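You operate a simulated robot arm through the tools that you are given. There is no shell and no other tool.

The job below is to be done with a simulated robot arm. You get a single attempt, and the scene is never put back.

Task
Take the yellow square duct off the strapped duct.
Fine: lift the short yellow cleat off, release the yellow lever, slide the cradle back and lift the duct out; the cleat goes in the grey tray, the duct on the middle of the fit bench. The other ducts and cleats stay. Set down upright: what you pick out.

The check looks at the end state, three seconds after you hand in, the way a careful person would. Anything else that was tipped, shoved, dropped, spilled or broken makes it a failure.

Robot
A 6-joint arm with a two-finger gripper, fixed in place. Base frame: the origin is at the foot of the arm, x ahead of it, y to its left, z up. Lengths are in mm, angles in degrees, forces in N, time in s.
Its first joint turns from -166.0 to 166.0 degrees. Payload 2.45 kg.
The TCP is the grasp point between the finger pads, 20 mm short of the fingertips. In the tool frame z runs along the fingers and y along their closing line. Largest opening 140 mm; the body of the gripper starts 168 mm behind the TCP.
Orientation is that of the tool frame in the base frame, as a unit quaternion [w, x, y, z]. With the fingers straight down and closing along the base's y, the tool's x points along the base's -x, its y along +y and its z along -z.

Tools
- The arm moves only by the tool step_arm. Its argument "series" is a list of rows, each an object of numbers (a shift or turn left out is 0, a gripper value left out holds the last): "tx", "ty", "tz": the shift along the base's x, y, z in mm; "ax", "ay", "az": the turn, a rotation vector about the base's x, y, z in degrees; "claw": the opening in per cent of the stroke, from 0 (shut) to 100 (fully open). In form: [{"tx": .., "ty": .., "tz": .., "ax": .., "ay": .., "az": .., "claw": ..}, ...]. A call has 1 to 20 rows; each row is the pose to reach, as a shift and turn from the pose commanded when the call began. Each row takes 0.2 s and may step no farther than 50 mm and 8.6 degrees from the row before; otherwise, or with a gripper value out of range, the whole call is refused. A pose out of reach is approached as far as the arm can. The call stops where the force on the tool passes 50 N (or 10 N more than at its start, if that is more) or the arm is blocked; 0.2 s more then pass. The fingers move at their own pace (about 45 mm/s each) and stop on an object; they squeeze with about 29 N. The grip force told is the motor's: it shows also when the fingers shut on nothing. Time passes only in rows, and 0.2 s behind the last, so rows that repeat a pose let the fingers close. The reply holds the time, the measured pose of the TCP, the force on the tool along the base axes, the opening and the grip force, in the units named above and with some noise, with the torque about the TCP (base axes, N m) and any sound that the robot's microphone picked up.
- Cameras (640 x 400 px; columns grow to the right, rows downward): "scene" is fixed at [406.3, -504.8, 1449.2]; the picture's right is [0.84, 0.54, 0.00], its down [-0.05, 0.07, -1.00] and it looks along [-0.53, 0.84, 0.09] (base axes); focal length 214 px, centre (320, 200). "wrist" rides on the gripper at [78, 11, -209] in the tool frame; the picture's right is [-0.14, 0.99, 0.00], its down [-0.92, -0.13, -0.37] and it looks along [-0.37, -0.05, 0.93] (tool axes); focal length 280 px, centre (320, 200). There is no depth. A picture from a camera that has moved, and an enlarged one, comes with that camera's place and axes in the base frame and with its lens. The place of the scene camera against the robot may be out by one fixed shift of up to 12 mm in any direction.
- snapshot(camera): a new picture of that camera. The clock stands still meanwhile.
- close_up(camera, box): a new picture of the part [left, top, right, bottom] of that camera's present view, enlarged. The clock stands still meanwhile.
- sign_off(): hands the job in; it is judged then, once.

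Nothing tells you positions but the pictures and the camera data. Unless the task says otherwise, let go and move clear before handing in.

The tools are called after "Request:" as a command line: name --argument value ..., lists and objects as JSON in quotes. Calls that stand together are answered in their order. step_arm: Moves the arm, as the interface text tells. Its arguments: {"type":"object","properties":{"series":{"type":"array","items":{"type":"object","properties":{"tx":{"type":"number"},"ty":{"type":"number"},"tz":{"type":"number"},"ax":{"type":"number"},"ay":{"type":"number"},"az":{"type":"number"},"claw":{"type":"number"}}}}},"required":["series"]} The other tools are called the same way: snapshot (camera) takes a picture; close_up (camera, box) takes an enlarged picture of a part of a camera's view; sign_off () hands the job in.

At the start:

```text
time_s: 0.0
eef_pos: [621.8, 301.7, 1325.9]
tool_rot: [0.0, 0.0, 1.0, -0.001]
wrist_force: [0.1, 0.0, -0.6]
ft_torque: [0.0, -0.03, 0.0]
width: 140.0
grasp_force: 0.1
```

scene: 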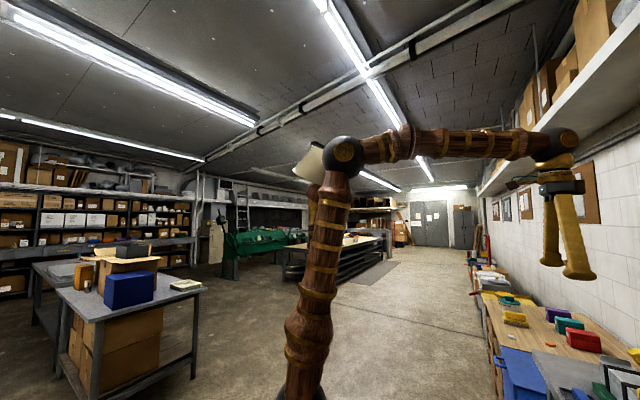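
wrist: 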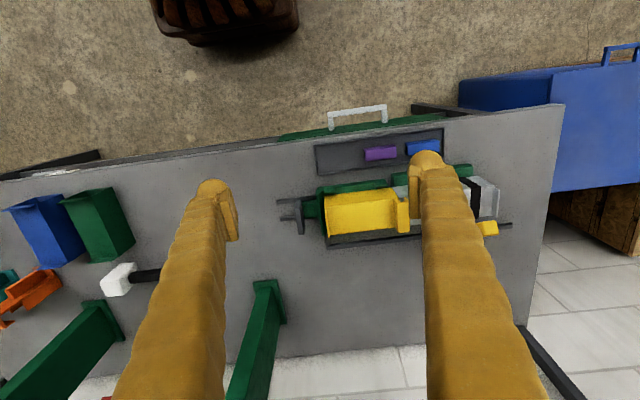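

I see a grey bench below the gripper with a yellow duct in a green fixture, a strip with small coloured cleats beside it, and other ducts around. I'll look closer at both views first.

Request:
close_up --camera "wrist" --box '[260, 90, 580, 290]'

Request:
close_up --camera "scene" --box '[460, 240, 640, 400]'

Request:
close_up --camera "wrist" --box '[0, 130, 320, 400]'

```text
2.00 times, centred on (420, 190) of wrist
camera zoom: at [543.9, 313.5, 1533.9], right [0.14, 0.99, 0.0], down [0.92, -0.13, 0.37], along [0.37, -0.05, -0.93], focal length 561 px, centre (120, 220)
```

zoom: 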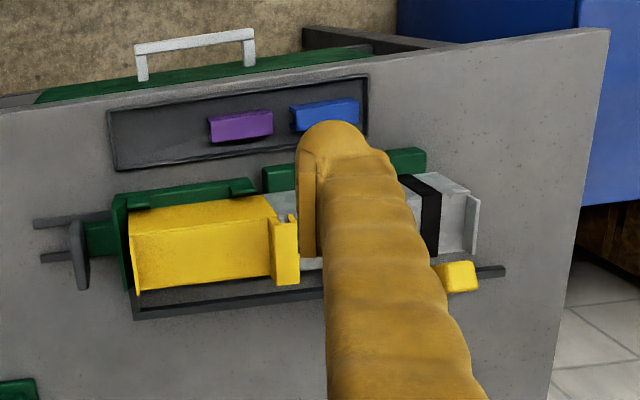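

```text
2.50 times, centred on (550, 320) of scene
camera zoom: at [406.3, -504.8, 1449.2], right [0.84, 0.54, 0.0], down [-0.05, 0.07, -1.0], along [-0.53, 0.84, 0.09], focal length 536 px, centre (-255, -100)
```

zoom: 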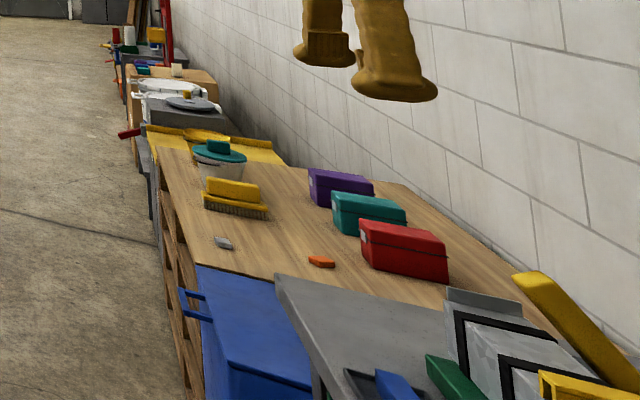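

```text
1.48 times, centred on (160, 265) of wrist
camera zoom: at [543.9, 313.5, 1533.9], right [0.14, 0.99, 0.0], down [0.92, -0.13, 0.37], along [0.37, -0.05, -0.93], focal length 415 px, centre (557, 104)
```

zoom: 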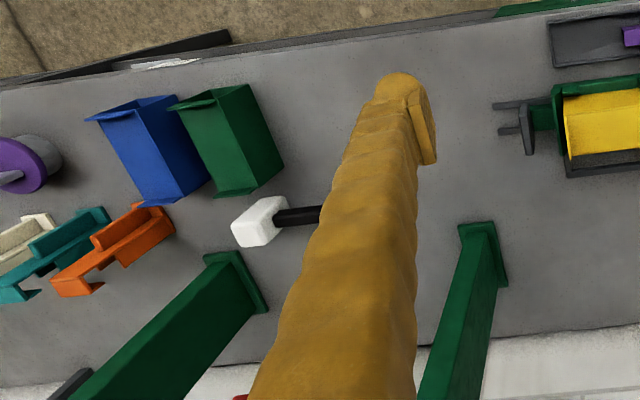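

The grey bench top appears to be at about z = 870, near edge at x ≈ 650, running along y; the yellow duct sits in a green cradle that slides along y next to a strapped white duct. I'll move the arm high above the bench to view all of it without the fingers in the way.

Request:
step_arm --series '[{"ty": -50}, {"ty": -100}, {"ty": -150}, {"ty": -200}, {"ty": -250}, {"ty": -300}, {"ty": -300}]'

Request:
snapshot --camera "wrist"

Request:
snapshot --camera "scene"

```text
time_s: 1.6
eef_pos: [623.4, 1.8, 1322.4]
tool_rot: [0.0, 0.0, 1.0, 0.0]
wrist_force: [0.4, -0.4, 0.2]
ft_torque: [-0.01, -0.01, 0.01]
width: 140.2
grasp_force: 0.0
```

```text
taken
camera wrist: at [545.3, 12.8, 1531.2], right [0.14, 0.99, 0.0], down [0.92, -0.13, 0.37], along [0.37, -0.05, -0.93], focal length 280 px, centre (320, 200)
```

wrist: 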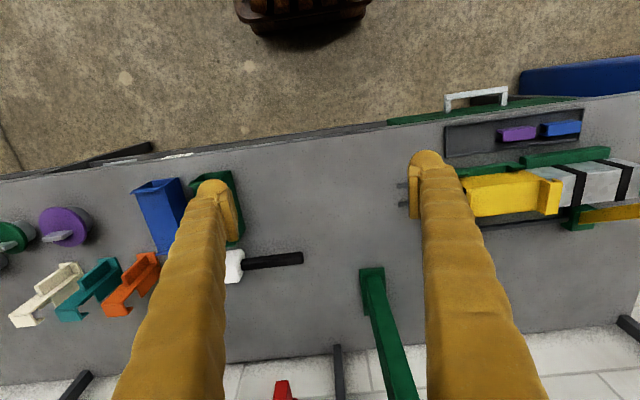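

```text
taken
```

scene: 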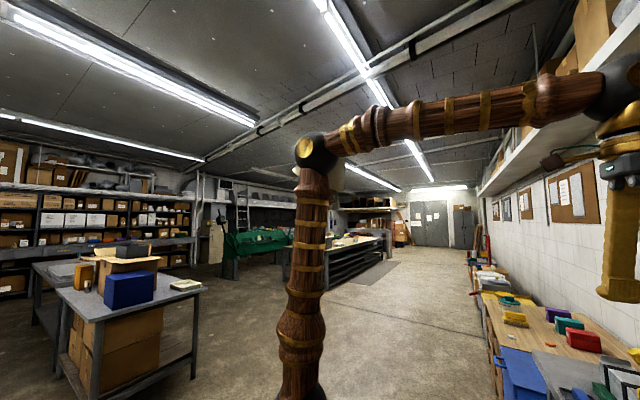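

There are tall green posts on the far side of the bench, a hammer, several ducts and cleats standing on the -y part. I'll tilt the camera forward to see the far side and the layout.

Request:
step_arm --series '[{"ay": -8, "tx": -20}, {"ay": -16, "tx": -40}, {"ay": -24, "tx": -60}, {"ay": -30, "tx": -80}, {"ay": -30, "tx": -80}]'

Request:
snapshot --camera "wrist"

```text
time_s: 2.8
eef_pos: [543.1, 1.7, 1324.6]
tool_rot: [0.261, 0.0, 0.965, 0.0]
wrist_force: [0.8, 0.1, -0.6]
ft_torque: [0.02, 0.0, 0.0]
width: 140.0
grasp_force: 0.1
```

```text
taken
camera wrist: at [369.7, 13.3, 1465.7], right [0.12, 0.99, 0.07], down [0.61, -0.13, 0.78], along [0.78, -0.05, -0.62], focal length 280 px, centre (320, 200)
```

wrist: 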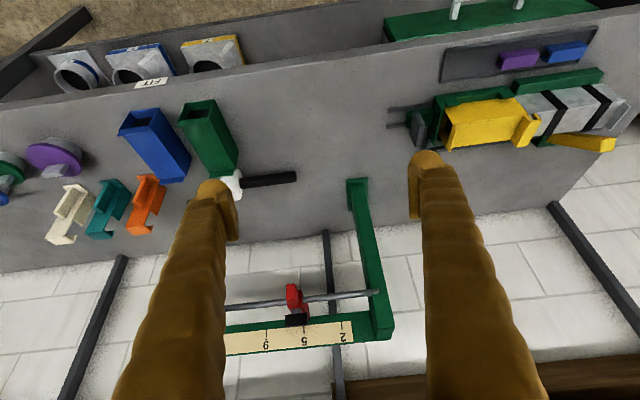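

I can see a "FIT" label on the near edge at the left part, and an arch with a gauge at the back. I'll zoom in on these.

Request:
close_up --camera "wrist" --box '[0, 0, 320, 200]'

Request:
close_up --camera "wrist" --box '[360, 0, 640, 175]'

Request:
close_up --camera "wrist" --box '[0, 100, 320, 300]'

```text
2.00 times, centred on (160, 100) of wrist
camera zoom: at [369.7, 13.3, 1465.7], right [0.12, 0.99, 0.07], down [0.61, -0.13, 0.78], along [0.78, -0.05, -0.62], focal length 561 px, centre (640, 400)
```

zoom: 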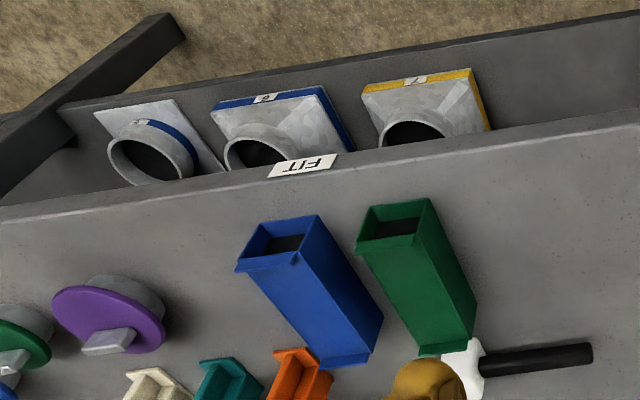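

```text
2.29 times, centred on (500, 88) of wrist
camera zoom: at [369.7, 13.3, 1465.7], right [0.12, 0.99, 0.07], down [0.61, -0.13, 0.78], along [0.78, -0.05, -0.62], focal length 641 px, centre (-91, 457)
```

zoom: 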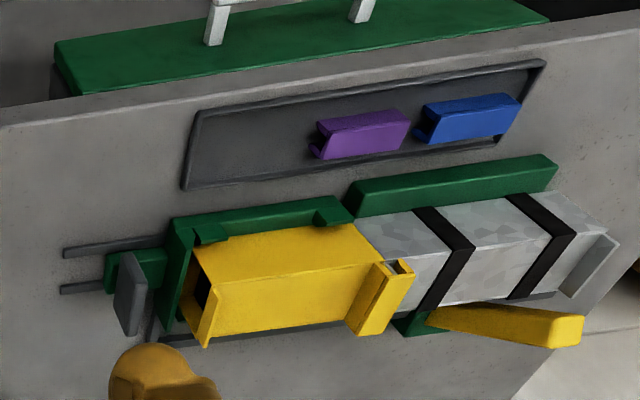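

```text
2.00 times, centred on (160, 200) of wrist
camera zoom: at [369.7, 13.3, 1465.7], right [0.12, 0.99, 0.07], down [0.61, -0.13, 0.78], along [0.78, -0.05, -0.62], focal length 561 px, centre (640, 200)
```

zoom: 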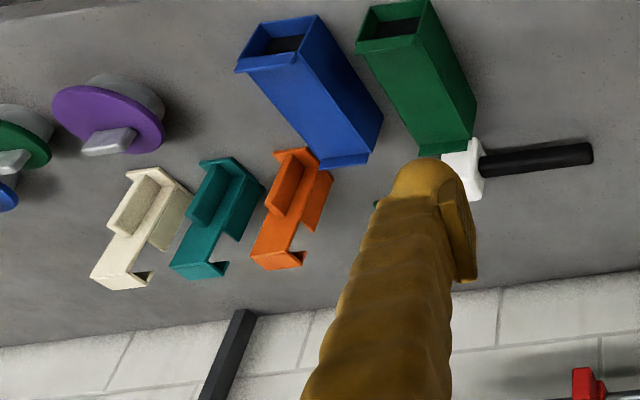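

The fit bench seems to be (part of) this grey bench, with the label near y ≈ -340. I'll survey the -y end and then the +y end for the bench extents and markings.

Request:
step_arm --series '[{"ty": -50}, {"ty": -100}, {"ty": -150}, {"ty": -200}, {"ty": -250}, {"ty": -300}, {"ty": -350}, {"ty": -350}]'

Request:
snapshot --camera "wrist"

```text
time_s: 4.6
eef_pos: [543.6, -347.3, 1327.4]
tool_rot: [0.259, -0.001, 0.966, 0.001]
wrist_force: [0.0, -0.3, -0.4]
ft_torque: [0.0, -0.03, -0.01]
width: 140.0
grasp_force: 0.0
```

```text
taken
camera wrist: at [371.4, -335.1, 1468.7], right [0.12, 0.99, 0.07], down [0.61, -0.13, 0.78], along [0.78, -0.05, -0.62], focal length 280 px, centre (320, 200)
```

wrist: 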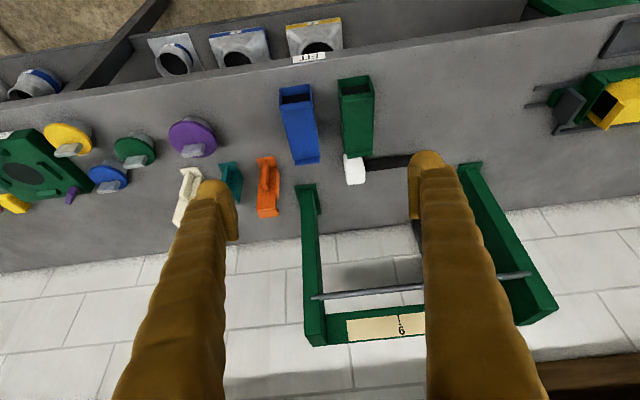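

The bench continues left with round caps and another green fixture; there's another label further along. I'll zoom in on the labels and look further left.

Request:
close_up --camera "wrist" --box '[0, 0, 240, 150]'

Request:
step_arm --series '[{"ty": -50, "tx": -25}, {"ty": -100, "tx": -50}, {"ty": -150, "tx": -75}, {"ty": -200, "tx": -100}, {"ty": -250, "tx": -125}, {"ty": -300, "tx": -150}, {"ty": -300, "tx": -150}]'

Request:
snapshot --camera "wrist"

```text
2.67 times, centred on (120, 75) of wrist
camera zoom: at [371.4, -335.1, 1468.7], right [0.12, 0.99, 0.07], down [0.61, -0.13, 0.78], along [0.78, -0.05, -0.62], focal length 748 px, centre (853, 533)
```

zoom: 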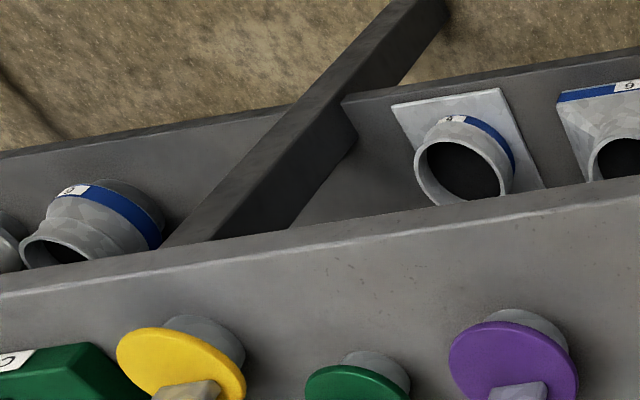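

```text
refused: row 1 steps farther than a row can; nothing moved
```

```text
taken
camera wrist: at [371.4, -335.1, 1468.7], right [0.12, 0.99, 0.07], down [0.61, -0.13, 0.78], along [0.78, -0.05, -0.62], focal length 280 px, centre (320, 200)
```

wrist: 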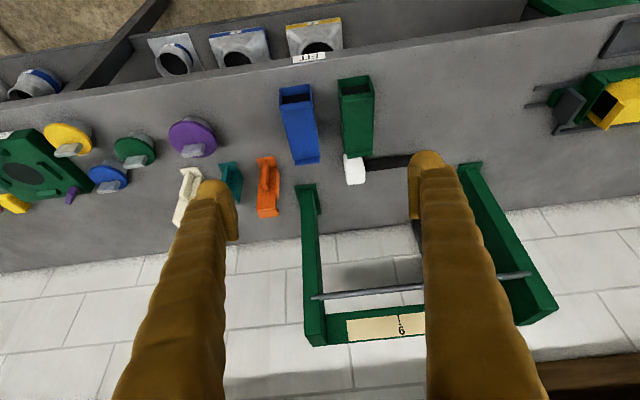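

I'll move further toward -y with smaller steps to see the bench's left end.

Request:
step_arm --series '[{"ty": -40, "tx": -25}, {"ty": -80, "tx": -50}, {"ty": -120, "tx": -75}, {"ty": -160, "tx": -100}, {"ty": -200, "tx": -125}, {"ty": -240, "tx": -150}, {"ty": -280, "tx": -170}, {"ty": -320, "tx": -190}, {"ty": -320, "tx": -190}]'

Request:
snapshot --camera "wrist"

```text
time_s: 6.6
eef_pos: [352.1, -667.4, 1326.6]
tool_rot: [0.259, 0.001, 0.966, -0.001]
wrist_force: [-0.3, -0.4, 0.3]
ft_torque: [-0.02, 0.0, -0.01]
width: 139.9
grasp_force: 0.1
```

```text
taken
camera wrist: at [180.1, -656.3, 1467.2], right [0.12, 0.99, 0.07], down [0.61, -0.13, 0.78], along [0.78, -0.05, -0.62], focal length 280 px, centre (320, 200)
```

wrist: 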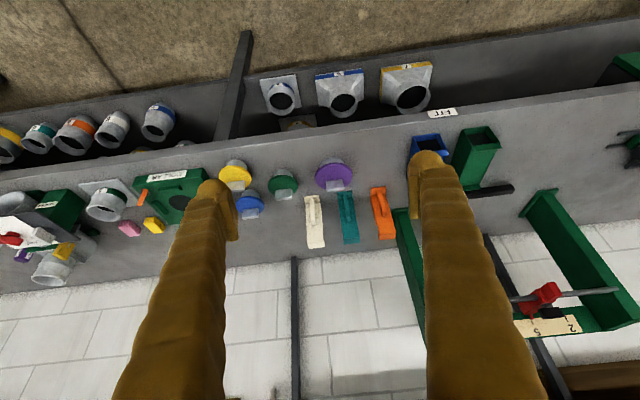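

I'll zoom into this picture to look for seams between benches and read labels.

Request:
close_up --camera "wrist" --box '[0, 80, 240, 300]'

Request:
close_up --camera "wrist" --box '[220, 30, 540, 230]'

```text
1.82 times, centred on (120, 190) of wrist
camera zoom: at [180.1, -656.3, 1467.2], right [0.12, 0.99, 0.07], down [0.61, -0.13, 0.78], along [0.78, -0.05, -0.62], focal length 510 px, centre (684, 218)
```

zoom: 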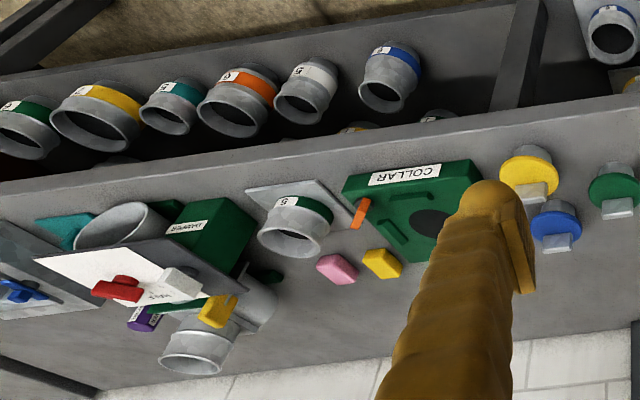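

```text
2.00 times, centred on (380, 130) of wrist
camera zoom: at [180.1, -656.3, 1467.2], right [0.12, 0.99, 0.07], down [0.61, -0.13, 0.78], along [0.78, -0.05, -0.62], focal length 561 px, centre (200, 340)
```

zoom: 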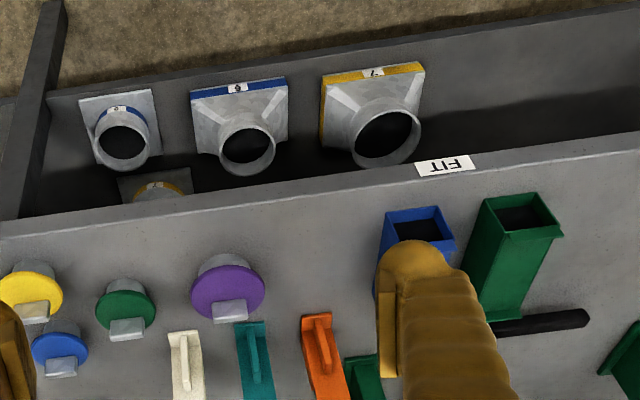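

I want to find where this bench ends on the -y side, so I'll zoom along the edge near its leg and farther left.

Request:
close_up --camera "wrist" --box '[130, 90, 290, 190]'

Request:
close_up --camera "wrist" --box '[230, 160, 410, 272]'

Request:
close_up --camera "wrist" --box '[0, 130, 160, 230]'

```text
4.00 times, centred on (210, 140) of wrist
camera zoom: at [180.1, -656.3, 1467.2], right [0.12, 0.99, 0.07], down [0.61, -0.13, 0.78], along [0.78, -0.05, -0.62], focal length 1122 px, centre (760, 440)
```

zoom: 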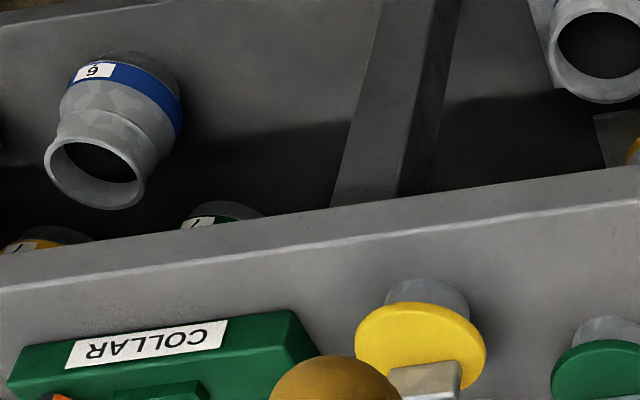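

```text
3.56 times, centred on (320, 216) of wrist
camera zoom: at [180.1, -656.3, 1467.2], right [0.12, 0.99, 0.07], down [0.61, -0.13, 0.78], along [0.78, -0.05, -0.62], focal length 997 px, centre (320, 143)
```

zoom: 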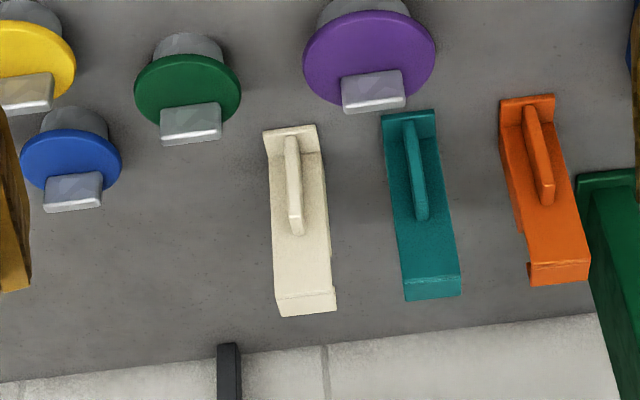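

```text
4.00 times, centred on (80, 180) of wrist
camera zoom: at [180.1, -656.3, 1467.2], right [0.12, 0.99, 0.07], down [0.61, -0.13, 0.78], along [0.78, -0.05, -0.62], focal length 1122 px, centre (1280, 280)
```

zoom: 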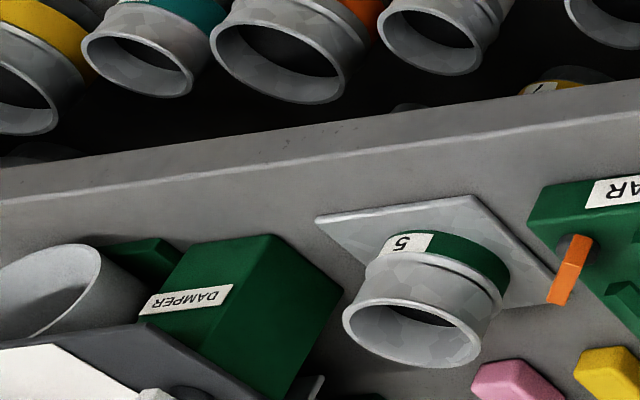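

It's one long bench with labelled stations. I'll turn the camera toward -y to find its left end.

Request:
step_arm --series '[{"az": -8}, {"az": -16}, {"az": -24}, {"az": -32}, {"az": -40}, {"az": -48}, {"az": -48}]'

Request:
snapshot --camera "wrist"

```text
time_s: 8.2
eef_pos: [350.8, -668.7, 1325.3]
tool_rot: [0.236, 0.394, 0.882, -0.106]
wrist_force: [-0.4, -0.2, 0.2]
ft_torque: [0.0, -0.01, 0.02]
width: 139.9
grasp_force: 0.1
```

```text
taken
camera wrist: at [244.5, -532.4, 1466.7], right [0.82, 0.57, 0.07], down [0.31, -0.54, 0.78], along [0.48, -0.61, -0.62], focal length 280 px, centre (320, 200)
```

wrist: 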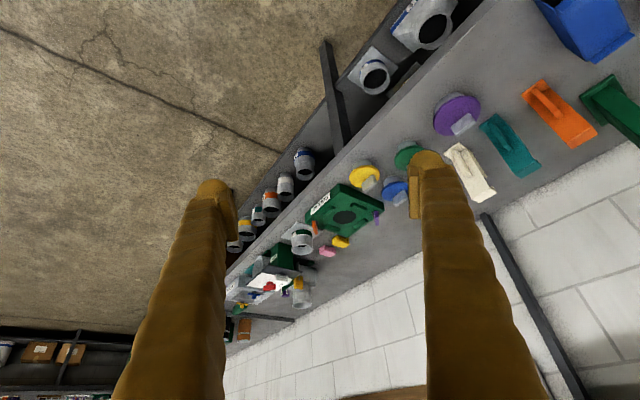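

I'll zoom in along the bench to find seams and its far end.

Request:
close_up --camera "wrist" --box '[220, 170, 420, 370]'

Request:
close_up --camera "wrist" --box '[400, 0, 640, 200]'

```text
2.00 times, centred on (320, 270) of wrist
camera zoom: at [244.5, -532.4, 1466.7], right [0.82, 0.57, 0.07], down [0.31, -0.54, 0.78], along [0.48, -0.61, -0.62], focal length 561 px, centre (320, 60)
```

zoom: 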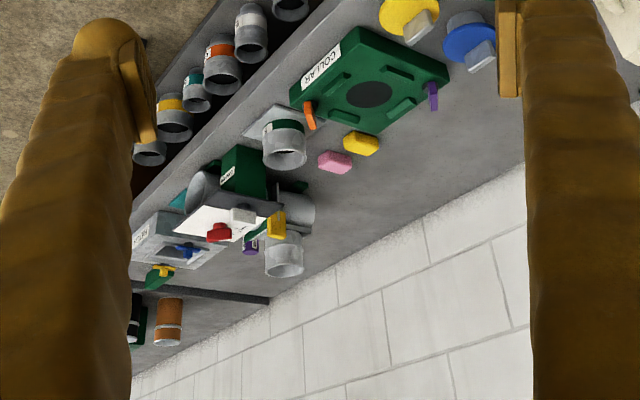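

```text
2.00 times, centred on (520, 100) of wrist
camera zoom: at [244.5, -532.4, 1466.7], right [0.82, 0.57, 0.07], down [0.31, -0.54, 0.78], along [0.48, -0.61, -0.62], focal length 561 px, centre (-80, 400)
```

zoom: 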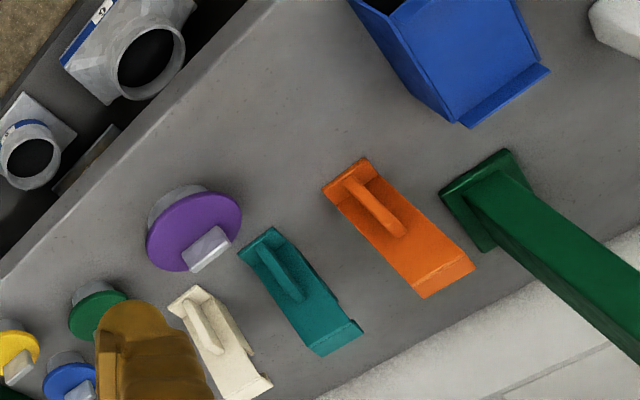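

The bench is very long, running from y ≈ 850 to beyond y ≈ -2300, so the "middle" needs care later. Next I'll go to the cradle and study the cleat, lever and latch from close up.

Request:
step_arm --series '[{"az": 8, "ty": 40}, {"az": 16, "ty": 80}, {"az": 24, "ty": 120}, {"az": 32, "ty": 160}, {"az": 40, "ty": 200}, {"az": 48, "ty": 240, "tx": 20}, {"az": 48, "ty": 280, "tx": 40}, {"az": 48, "ty": 320, "tx": 60}, {"az": 48, "ty": 360, "tx": 80}, {"az": 48, "ty": 400, "tx": 100}, {"az": 48, "ty": 440, "tx": 120}, {"az": 48, "ty": 480, "tx": 140}, {"az": 48, "ty": 520, "tx": 160}, {"az": 48, "ty": 560, "tx": 180}, {"az": 48, "ty": 600, "tx": 190}, {"az": 48, "ty": 640, "tx": 190}, {"az": 48, "ty": 680, "tx": 190}, {"az": 48, "ty": 720, "tx": 190}, {"az": 48, "ty": 760, "tx": 190}, {"az": 48, "ty": 800, "tx": 190}]'

Request:
snapshot --camera "wrist"

```text
time_s: 10.1
eef_pos: [450.0, -377.9, 1244.1]
tool_rot: [0.214, 0.016, 0.975, 0.062]
wrist_force: [0.4, 0.2, -0.2]
ft_torque: [0.01, -0.01, 0.0]
width: 139.8
grasp_force: 0.1
stopped in row 9: the arm was blocked; the commanded pose is now the measured one
```

```text
taken
camera wrist: at [290.0, -386.0, 1400.0], right [0.13, 0.97, 0.18], down [0.68, -0.22, 0.7], along [0.72, 0.03, -0.69], focal length 280 px, centre (320, 200)
```

wrist: 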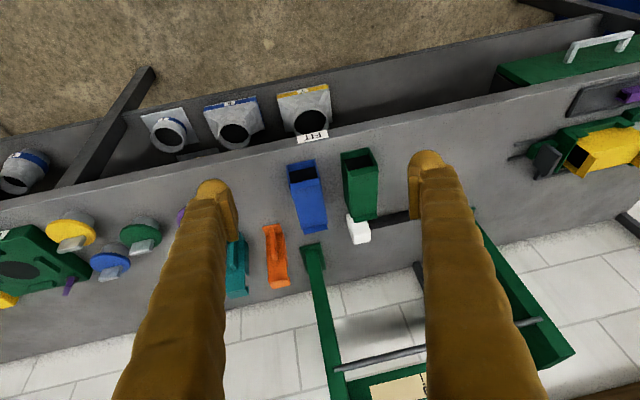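

The arm folded too close to its base there. I'll restore the straight-down orientation while moving outward, then go on to the cradle.

Request:
step_arm --series '[{"tx": 30, "tz": 20, "ax": -1.8, "ay": 6.2, "az": 0.5}, {"tx": 60, "tz": 40, "ax": -3.6, "ay": 12.4, "az": 0.9}, {"tx": 90, "tz": 60, "ax": -5.4, "ay": 18.5, "az": 1.4}, {"tx": 120, "tz": 80, "ax": -7.15, "ay": 24.7, "az": 1.85}, {"tx": 150, "tz": 80, "ax": -7.15, "ay": 24.7, "az": 1.85}, {"tx": 150, "tz": 80, "ax": -7.15, "ay": 24.7, "az": 1.85}]'

```text
time_s: 11.5
eef_pos: [598.5, -378.4, 1327.8]
tool_rot: [0.002, 0.0, 1.0, -0.002]
wrist_force: [0.0, 0.9, 0.1]
ft_torque: [0.0, -0.04, 0.0]
width: 140.2
grasp_force: 0.0
```

Orientation restored. Now moving to above the cradle area.

Request:
step_arm --series '[{"ty": 45, "tx": 5}, {"ty": 90, "tx": 10}, {"ty": 135, "tx": 15}, {"ty": 180, "tx": 20}, {"ty": 225, "tx": 25}, {"ty": 270, "tx": 30}, {"ty": 315, "tx": 35}, {"ty": 360, "tx": 40}, {"ty": 405, "tx": 40}, {"ty": 450, "tx": 40}, {"ty": 495, "tx": 40}, {"ty": 540, "tx": 40}, {"ty": 585, "tx": 40}, {"ty": 630, "tx": 40}, {"ty": 630, "tx": 40}]'

Request:
snapshot --camera "wrist"

```text
time_s: 14.7
eef_pos: [639.2, 255.6, 1321.7]
tool_rot: [0.002, -0.001, 1.0, -0.002]
wrist_force: [-0.3, -0.4, -0.3]
ft_torque: [-0.03, 0.0, -0.05]
width: 140.0
grasp_force: 0.1
```

```text
taken
camera wrist: at [560.0, 268.0, 1530.4], right [0.14, 0.99, 0.0], down [0.92, -0.12, 0.37], along [0.37, -0.05, -0.93], focal length 280 px, centre (320, 200)
```

wrist: 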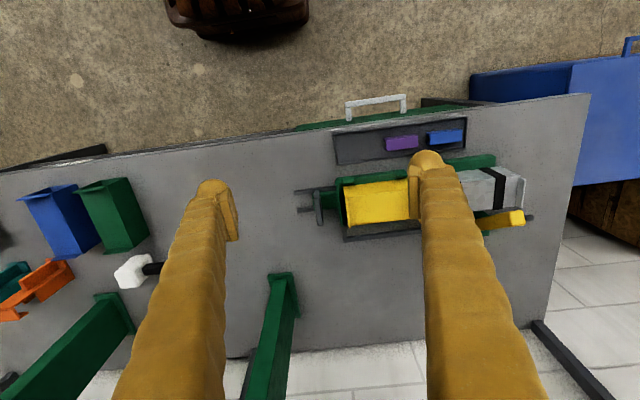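

The duct sits around (800, 350). I'll move so the joint and lever are between the fingers, and lower.

Request:
step_arm --series '[{"ty": 40, "tz": -20}, {"ty": 80, "tz": -40}, {"ty": 120, "tz": -60}, {"ty": 150, "tz": -90}, {"ty": 150, "tz": -120}, {"ty": 150, "tz": -120}]'

Request:
snapshot --camera "wrist"

Request:
close_up --camera "wrist" --box '[230, 110, 430, 260]'

```text
time_s: 16.1
eef_pos: [640.5, 404.1, 1204.9]
tool_rot: [0.002, -0.001, 1.0, -0.001]
wrist_force: [-0.4, 1.0, -0.7]
ft_torque: [0.02, -0.03, 0.0]
width: 140.1
grasp_force: 0.1
```

```text
taken
camera wrist: at [561.8, 414.9, 1411.8], right [0.14, 0.99, 0.0], down [0.92, -0.12, 0.37], along [0.37, -0.05, -0.93], focal length 280 px, centre (320, 200)
```

wrist: 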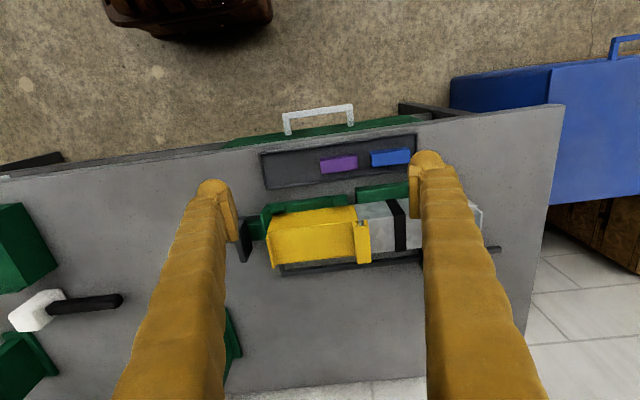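

```text
2.67 times, centred on (330, 185) of wrist
camera zoom: at [561.8, 414.9, 1411.8], right [0.14, 0.99, 0.0], down [0.92, -0.12, 0.37], along [0.37, -0.05, -0.93], focal length 748 px, centre (293, 240)
```

zoom: 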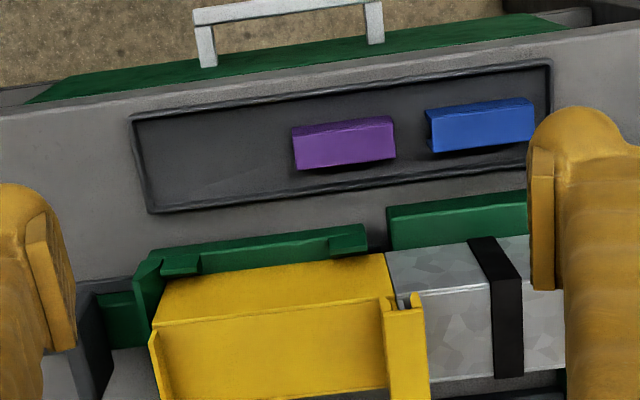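

The cleat is a short channel lying along x across the top of the joint at about (825, 455), flanges under it. I'll position above it for a close look.

Request:
step_arm --series '[{"tx": 40, "ty": 10, "tz": -15}, {"tx": 80, "ty": 20, "tz": -30}, {"tx": 120, "ty": 30, "tz": -45}, {"tx": 160, "ty": 40, "tz": -60}, {"tx": 185, "ty": 50, "tz": -75}, {"tx": 185, "ty": 50, "tz": -75}]'

Request:
snapshot --camera "wrist"

Request:
snapshot --camera "scene"

```text
time_s: 17.5
eef_pos: [823.3, 454.5, 1129.7]
tool_rot: [0.002, -0.001, 1.0, -0.002]
wrist_force: [-0.1, -1.0, 0.0]
ft_torque: [-0.03, -0.01, 0.02]
width: 140.2
grasp_force: 0.1
```

```text
taken
camera wrist: at [744.9, 466.8, 1337.5], right [0.14, 0.99, 0.0], down [0.92, -0.12, 0.37], along [0.37, -0.05, -0.93], focal length 280 px, centre (320, 200)
```

wrist: 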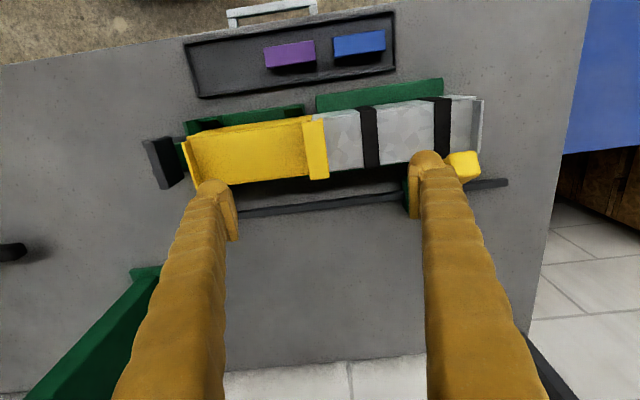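

```text
taken
```

scene: 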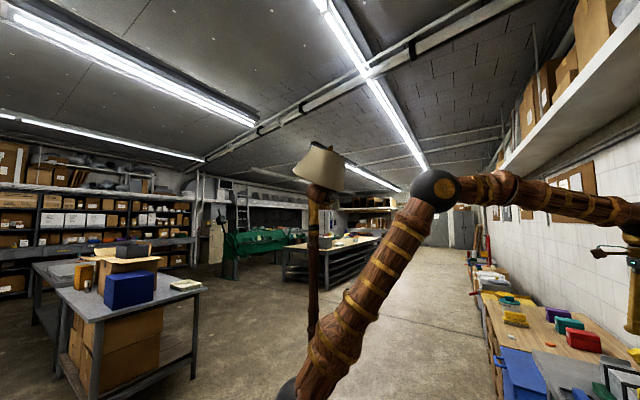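

The cleat centre is about (815, 453) with top near z ≈ 997. Zooming in on details.

Request:
close_up --camera "wrist" --box '[230, 70, 430, 220]'

Request:
close_up --camera "wrist" --box '[120, 80, 330, 220]'

Request:
close_up --camera "wrist" --box '[360, 80, 540, 220]'

```text
2.67 times, centred on (330, 145) of wrist
camera zoom: at [744.9, 466.8, 1337.5], right [0.14, 0.99, 0.0], down [0.92, -0.12, 0.37], along [0.37, -0.05, -0.93], focal length 748 px, centre (293, 347)
```

zoom: 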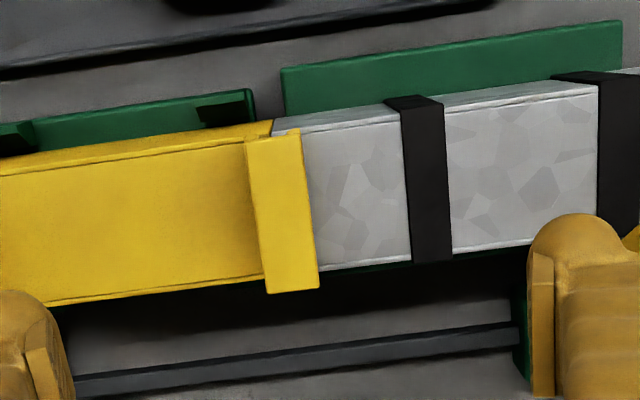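

```text
2.86 times, centred on (225, 150) of wrist
camera zoom: at [744.9, 466.8, 1337.5], right [0.14, 0.99, 0.0], down [0.92, -0.12, 0.37], along [0.37, -0.05, -0.93], focal length 801 px, centre (591, 343)
```

zoom: 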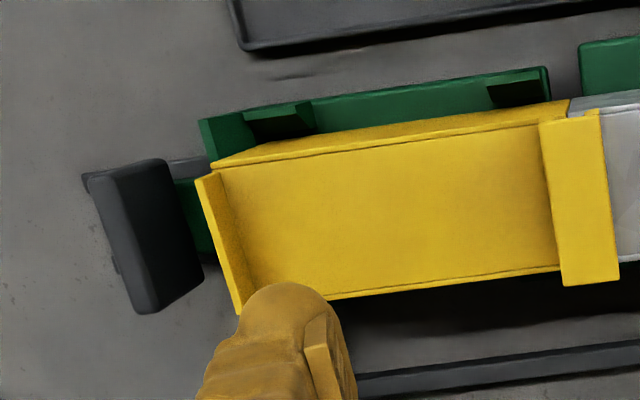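

```text
2.86 times, centred on (450, 150) of wrist
camera zoom: at [744.9, 466.8, 1337.5], right [0.14, 0.99, 0.0], down [0.92, -0.12, 0.37], along [0.37, -0.05, -0.93], focal length 801 px, centre (-51, 343)
```

zoom: 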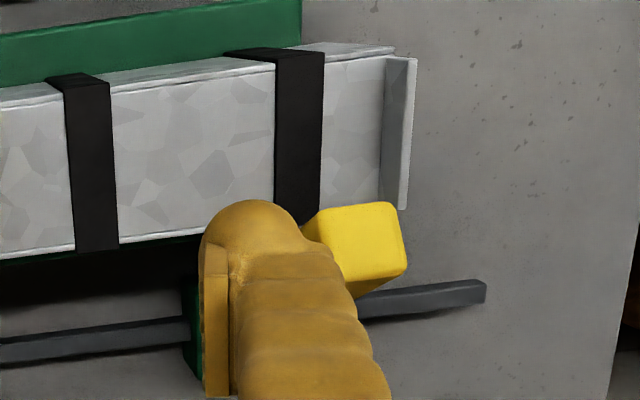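

The rails, cradle handle at the -y end, and a yellow lever on the +x side of the strapped duct are visible. I'll step back and toward +y to see the lever clearly.

Request:
step_arm --series '[{"tx": -40, "ty": 20}, {"tx": -80, "ty": 40}, {"tx": -120, "ty": 60}, {"tx": -140, "ty": 100}, {"tx": -140, "ty": 130, "tz": -20}, {"tx": -140, "ty": 130, "tz": -50}, {"tx": -140, "ty": 130, "tz": -50}]'

Request:
snapshot --camera "wrist"

Request:
close_up --camera "wrist" --box '[220, 120, 420, 270]'

```text
time_s: 19.1
eef_pos: [683.9, 579.3, 1080.7]
tool_rot: [0.001, -0.001, 1.0, -0.002]
wrist_force: [0.0, -0.8, -0.3]
ft_torque: [0.0, -0.01, 0.01]
width: 139.9
grasp_force: 0.1
```

```text
taken
camera wrist: at [604.2, 592.4, 1288.6], right [0.14, 0.99, 0.0], down [0.92, -0.12, 0.37], along [0.37, -0.05, -0.93], focal length 280 px, centre (320, 200)
```

wrist: 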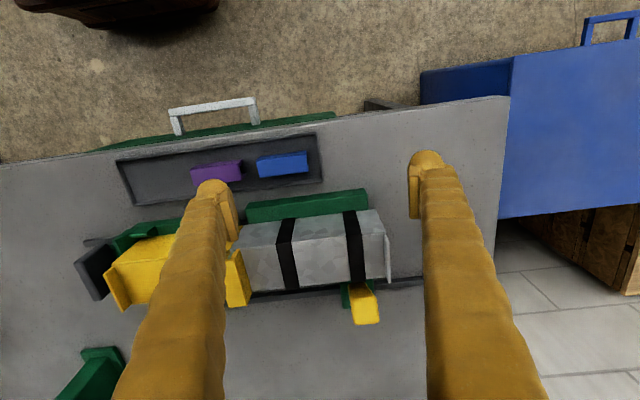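

```text
2.67 times, centred on (320, 195) of wrist
camera zoom: at [604.2, 592.4, 1288.6], right [0.14, 0.99, 0.0], down [0.92, -0.12, 0.37], along [0.37, -0.05, -0.93], focal length 748 px, centre (320, 213)
```

zoom: 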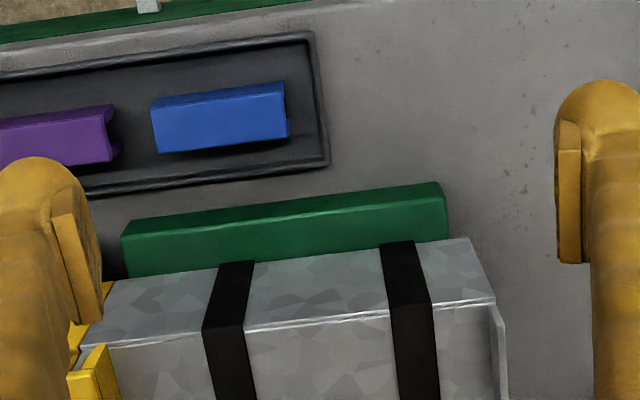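

The lever seems to lean up from a pivot low on the +x side, near (925, 600, 905), to a tip near (842, 613, 1045). I'll tilt for a flatter side view to understand how it moves.

Request:
step_arm --series '[{"ay": -8}, {"ay": -16}, {"ay": -24}, {"ay": -32}, {"ay": -40}, {"ay": -40}]'

Request:
snapshot --camera "wrist"

Request:
close_up --camera "wrist" --box '[200, 100, 420, 260]'

```text
time_s: 20.5
eef_pos: [683.2, 582.8, 1079.5]
tool_rot: [0.345, -0.001, 0.939, -0.001]
wrist_force: [0.1, 0.0, -0.6]
ft_torque: [-0.02, -0.03, 0.0]
width: 140.4
grasp_force: 0.0
```

```text
taken
camera wrist: at [488.2, 594.6, 1188.5], right [0.1, 0.99, 0.09], down [0.46, -0.13, 0.88], along [0.88, -0.05, -0.47], focal length 280 px, centre (320, 200)
```

wrist: 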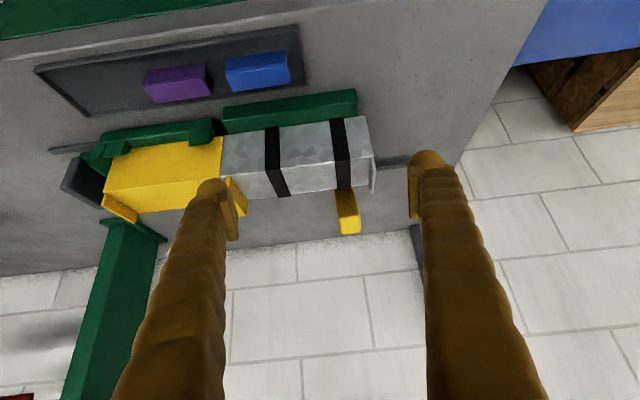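

```text
2.50 times, centred on (310, 180) of wrist
camera zoom: at [488.2, 594.6, 1188.5], right [0.1, 0.99, 0.09], down [0.46, -0.13, 0.88], along [0.88, -0.05, -0.47], focal length 701 px, centre (345, 250)
```

zoom: 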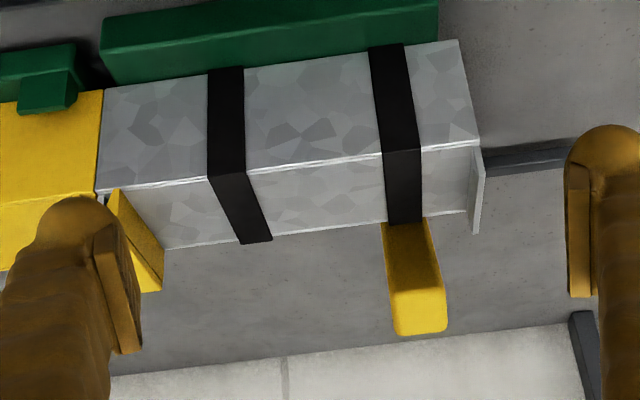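

The lever sticks up behind the strapped duct with its tip near (843, 611, 1047). I'll now look from straight above to see its pivot and plane of motion.

Request:
step_arm --series '[{"ay": 8, "tz": 15}, {"ay": 16, "tz": 30, "ty": -10}, {"ay": 24, "tz": 45, "ty": -20}, {"ay": 32, "tz": 60, "ty": -30}, {"ay": 40, "tz": 70, "ty": -40, "tx": 10}, {"ay": 48, "tz": 70, "ty": -50, "tx": 20}, {"ay": 56, "tz": 70, "ty": -60, "tx": 35}, {"ay": 62, "tz": 70, "ty": -60, "tx": 50}, {"ay": 62, "tz": 70, "ty": -60, "tx": 50}]'

Request:
snapshot --camera "wrist"

Request:
close_up --camera "wrist" --box '[230, 160, 430, 300]'

```text
time_s: 22.5
eef_pos: [734.3, 521.9, 1149.8]
tool_rot: [-0.19, -0.001, 0.982, -0.001]
wrist_force: [0.2, 0.9, 0.5]
ft_torque: [-0.03, 0.04, -0.01]
width: 140.0
grasp_force: 0.0
```

```text
taken
camera wrist: at [739.2, 532.6, 1371.6], right [0.12, 0.99, -0.05], down [0.99, -0.12, 0.0], along [-0.01, -0.05, -1.0], focal length 280 px, centre (320, 200)
```

wrist: 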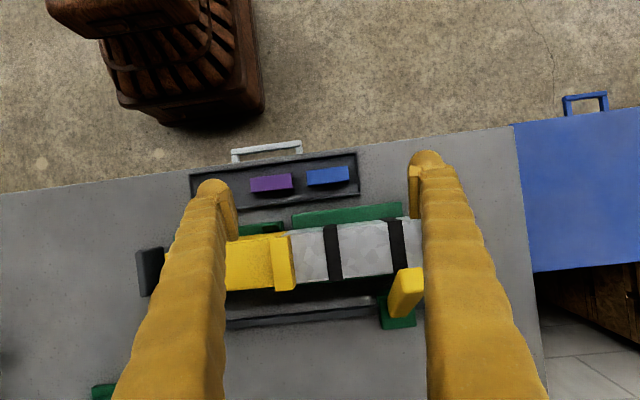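

```text
2.86 times, centred on (330, 230) of wrist
camera zoom: at [739.2, 532.6, 1371.6], right [0.12, 0.99, -0.05], down [0.99, -0.12, 0.0], along [-0.01, -0.05, -1.0], focal length 801 px, centre (291, 114)
```

zoom: 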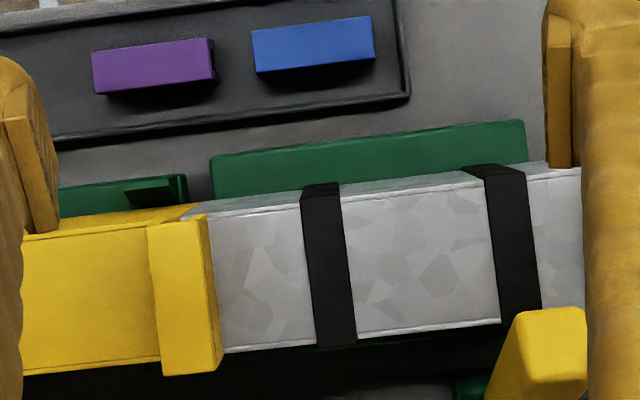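

From the top view the lever pivots at about (935, 612, 890) and leans toward the robot. The cleat is centred at about (815, 452, top 993), 27 wide in y and about 72 long in x. The tray is at about x 661–737, y 282–578, with free space at y ≈ 335. I'll straighten the tool and go above the cleat with a partly opened gripper.

Request:
step_arm --series '[{"ay": -8, "tx": 25, "ty": -20, "claw": 60}, {"ay": -16, "tx": 50, "ty": -40}, {"ay": -22, "tx": 70, "ty": -60, "tz": -10}, {"ay": -22, "tx": 80.7, "ty": -69, "tz": -40}, {"ay": -22, "tx": 80.7, "ty": -69, "tz": -75}, {"ay": -22, "tx": 80.7, "ty": -69, "tz": -90}, {"ay": -22, "tx": 80.7, "ty": -69, "tz": -90}]'

Request:
snapshot --camera "wrist"

Request:
close_up --camera "wrist" --box '[220, 100, 420, 240]'

```text
time_s: 24.1
eef_pos: [813.5, 451.3, 1060.6]
tool_rot: [0.002, -0.001, 1.0, -0.002]
wrist_force: [-0.9, 0.0, -0.5]
ft_torque: [0.01, -0.04, 0.01]
width: 84.0
grasp_force: 0.1
```

```text
taken
camera wrist: at [735.1, 463.6, 1268.4], right [0.14, 0.99, 0.0], down [0.92, -0.12, 0.37], along [0.37, -0.05, -0.93], focal length 280 px, centre (320, 200)
```

wrist: 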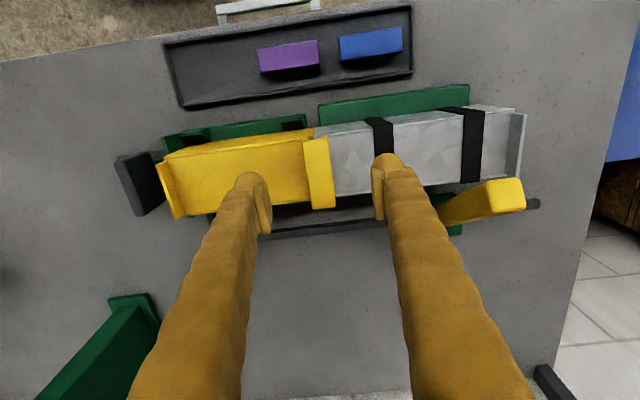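

```text
2.86 times, centred on (320, 170) of wrist
camera zoom: at [735.1, 463.6, 1268.4], right [0.14, 0.99, 0.0], down [0.92, -0.12, 0.37], along [0.37, -0.05, -0.93], focal length 801 px, centre (320, 286)
```

zoom: 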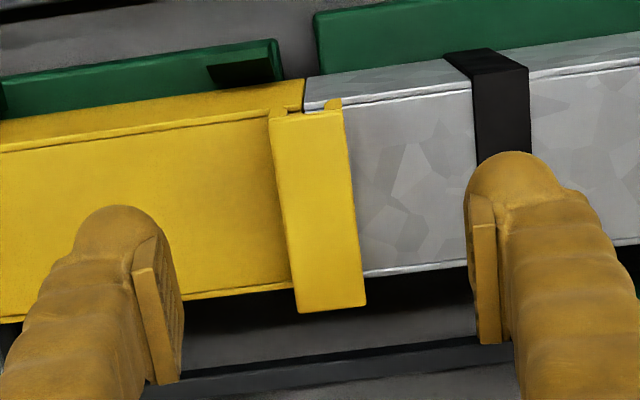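

The cleat is centred between the fingers in y. I'll descend slowly to just above the duct top and close on it.

Request:
step_arm --series '[{"tx": 2, "ty": 0.8, "tz": -20}, {"tx": 2, "ty": 0.8, "tz": -40}, {"tx": 2, "ty": 0.8, "tz": -52}, {"tx": 2, "ty": 0.8, "tz": -58}, {"tx": 2, "ty": 0.8, "tz": -62}, {"tx": 2, "ty": 0.8, "tz": -62}]'

Request:
close_up --camera "wrist" --box '[220, 120, 420, 260]'

```text
time_s: 25.5
eef_pos: [816.3, 455.5, 997.9]
tool_rot: [0.002, -0.001, 1.0, -0.001]
wrist_force: [-0.8, 0.5, 0.7]
ft_torque: [0.01, 0.01, 0.0]
width: 83.7
grasp_force: 0.2
```

```text
2.86 times, centred on (320, 190) of wrist
camera zoom: at [737.2, 466.4, 1206.0], right [0.14, 0.99, 0.0], down [0.92, -0.12, 0.37], along [0.37, -0.05, -0.93], focal length 801 px, centre (320, 229)
```

zoom: 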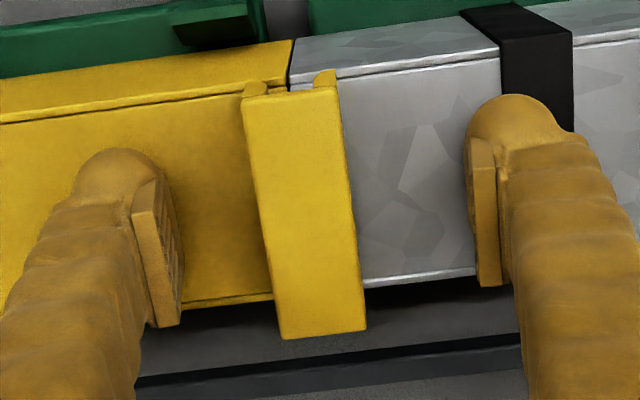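

The fingers straddle the cleat but it sits about 4 mm toward -y of centre. I'll shift and close gently.

Request:
step_arm --series '[{"ty": -4}, {"ty": -4, "claw": 40}, {"ty": -4, "claw": 26}, {"ty": -4, "claw": 26}, {"ty": -4, "claw": 26}]'

Request:
close_up --camera "wrist" --box '[220, 120, 420, 260]'

```text
time_s: 26.7
eef_pos: [815.4, 451.4, 999.8]
tool_rot: [0.003, -0.001, 1.0, 0.0]
wrist_force: [-1.6, 17.1, 19.3]
ft_torque: [0.72, 0.08, -0.04]
width: 46.7
grasp_force: 7.9
```

```text
2.86 times, centred on (320, 190) of wrist
camera zoom: at [736.9, 462.5, 1207.2], right [0.14, 0.99, 0.0], down [0.92, -0.12, 0.37], along [0.37, -0.05, -0.93], focal length 801 px, centre (320, 229)
```

zoom: 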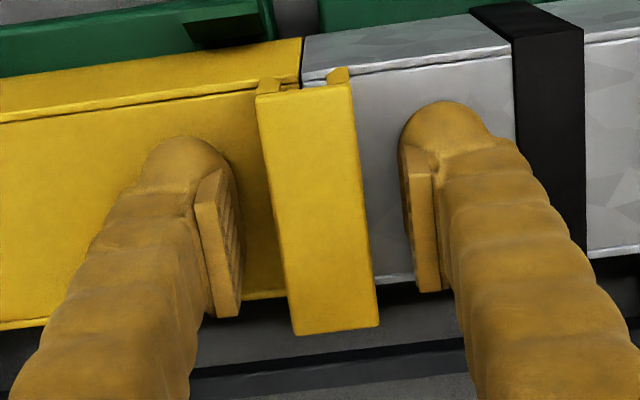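

The right fingertip seems to be rubbing on the strapped duct's top, so the tips are too low. I'll open slightly, rise a few millimetres and then close on the cleat.

Request:
step_arm --series '[{"claw": 36}, {"claw": 36, "tz": 3}, {"claw": 36, "tz": 4}, {"claw": 36, "tz": 4}]'

```text
time_s: 27.7
eef_pos: [815.9, 450.4, 1003.0]
tool_rot: [0.002, -0.001, 1.0, -0.002]
wrist_force: [-0.8, 0.8, 0.1]
ft_torque: [-0.03, -0.02, 0.0]
width: 50.4
grasp_force: 0.1
```

Request:
step_arm --series '[{"claw": 26}, {"claw": 20}, {"claw": 16}, {"claw": 16}, {"claw": 16}, {"claw": 16}]'

Request:
close_up --camera "wrist" --box '[220, 120, 420, 260]'

```text
time_s: 29.1
eef_pos: [815.9, 450.6, 1002.2]
tool_rot: [0.003, -0.001, 1.0, -0.001]
wrist_force: [0.9, 0.3, 0.1]
ft_torque: [-0.01, 0.0, -0.03]
width: 23.9
grasp_force: 28.5
```

```text
2.86 times, centred on (320, 190) of wrist
camera zoom: at [737.2, 462.0, 1209.9], right [0.14, 0.99, 0.0], down [0.92, -0.12, 0.37], along [0.37, -0.05, -0.93], focal length 801 px, centre (320, 229)
```

zoom: 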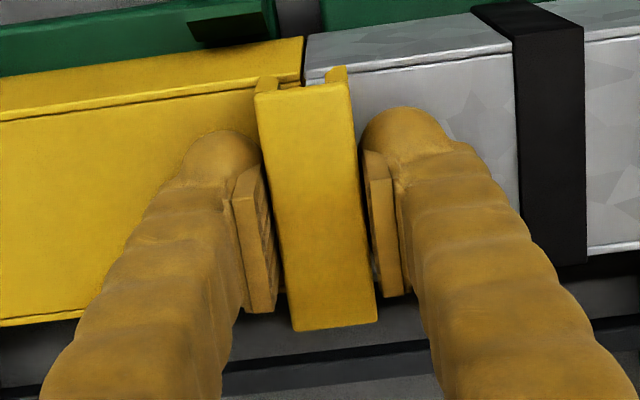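

Gripped at 24 mm with 28 N. Now lifting straight up slowly.

Request:
step_arm --series '[{"tz": 3}, {"tz": 8}, {"tz": 15}, {"tz": 25}, {"tz": 40}, {"tz": 60}, {"tz": 80}, {"tz": 80}]'

Request:
snapshot --camera "wrist"

```text
time_s: 30.9
eef_pos: [816.1, 449.7, 1083.1]
tool_rot: [0.002, 0.0, 1.0, -0.002]
wrist_force: [0.0, 0.0, 0.1]
ft_torque: [-0.02, 0.04, -0.03]
width: 23.6
grasp_force: 29.1
```

```text
taken
camera wrist: at [737.7, 461.7, 1290.0], right [0.14, 0.99, 0.0], down [0.92, -0.12, 0.37], along [0.37, -0.05, -0.93], focal length 280 px, centre (320, 200)
```

wrist: 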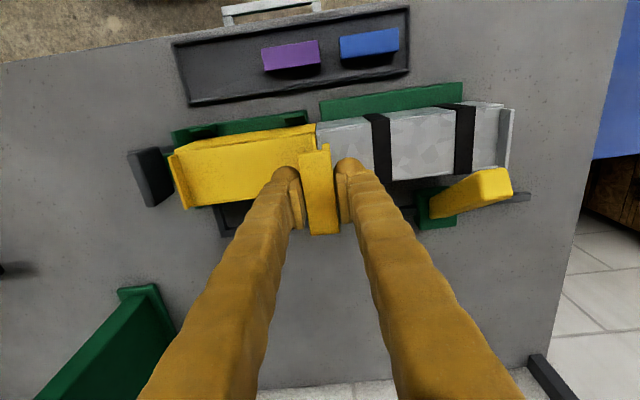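

The cleat came free. I'll check how it hangs in the fingers.

Request:
close_up --camera "wrist" --box '[220, 110, 420, 250]'

Request:
close_up --camera "wrist" --box '[160, 0, 430, 120]'

```text
2.86 times, centred on (320, 180) of wrist
camera zoom: at [737.7, 461.7, 1290.0], right [0.14, 0.99, 0.0], down [0.92, -0.12, 0.37], along [0.37, -0.05, -0.93], focal length 801 px, centre (320, 257)
```

zoom: 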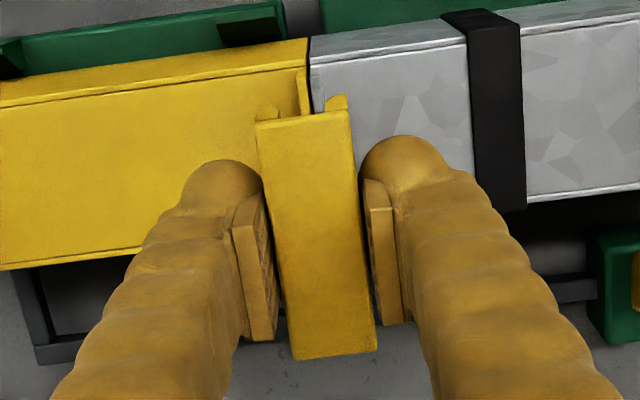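

```text
2.37 times, centred on (295, 60) of wrist
camera zoom: at [737.7, 461.7, 1290.0], right [0.14, 0.99, 0.0], down [0.92, -0.12, 0.37], along [0.37, -0.05, -0.93], focal length 665 px, centre (379, 532)
```

zoom: 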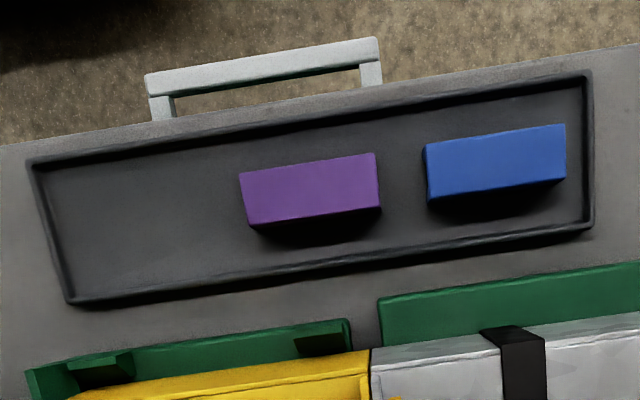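

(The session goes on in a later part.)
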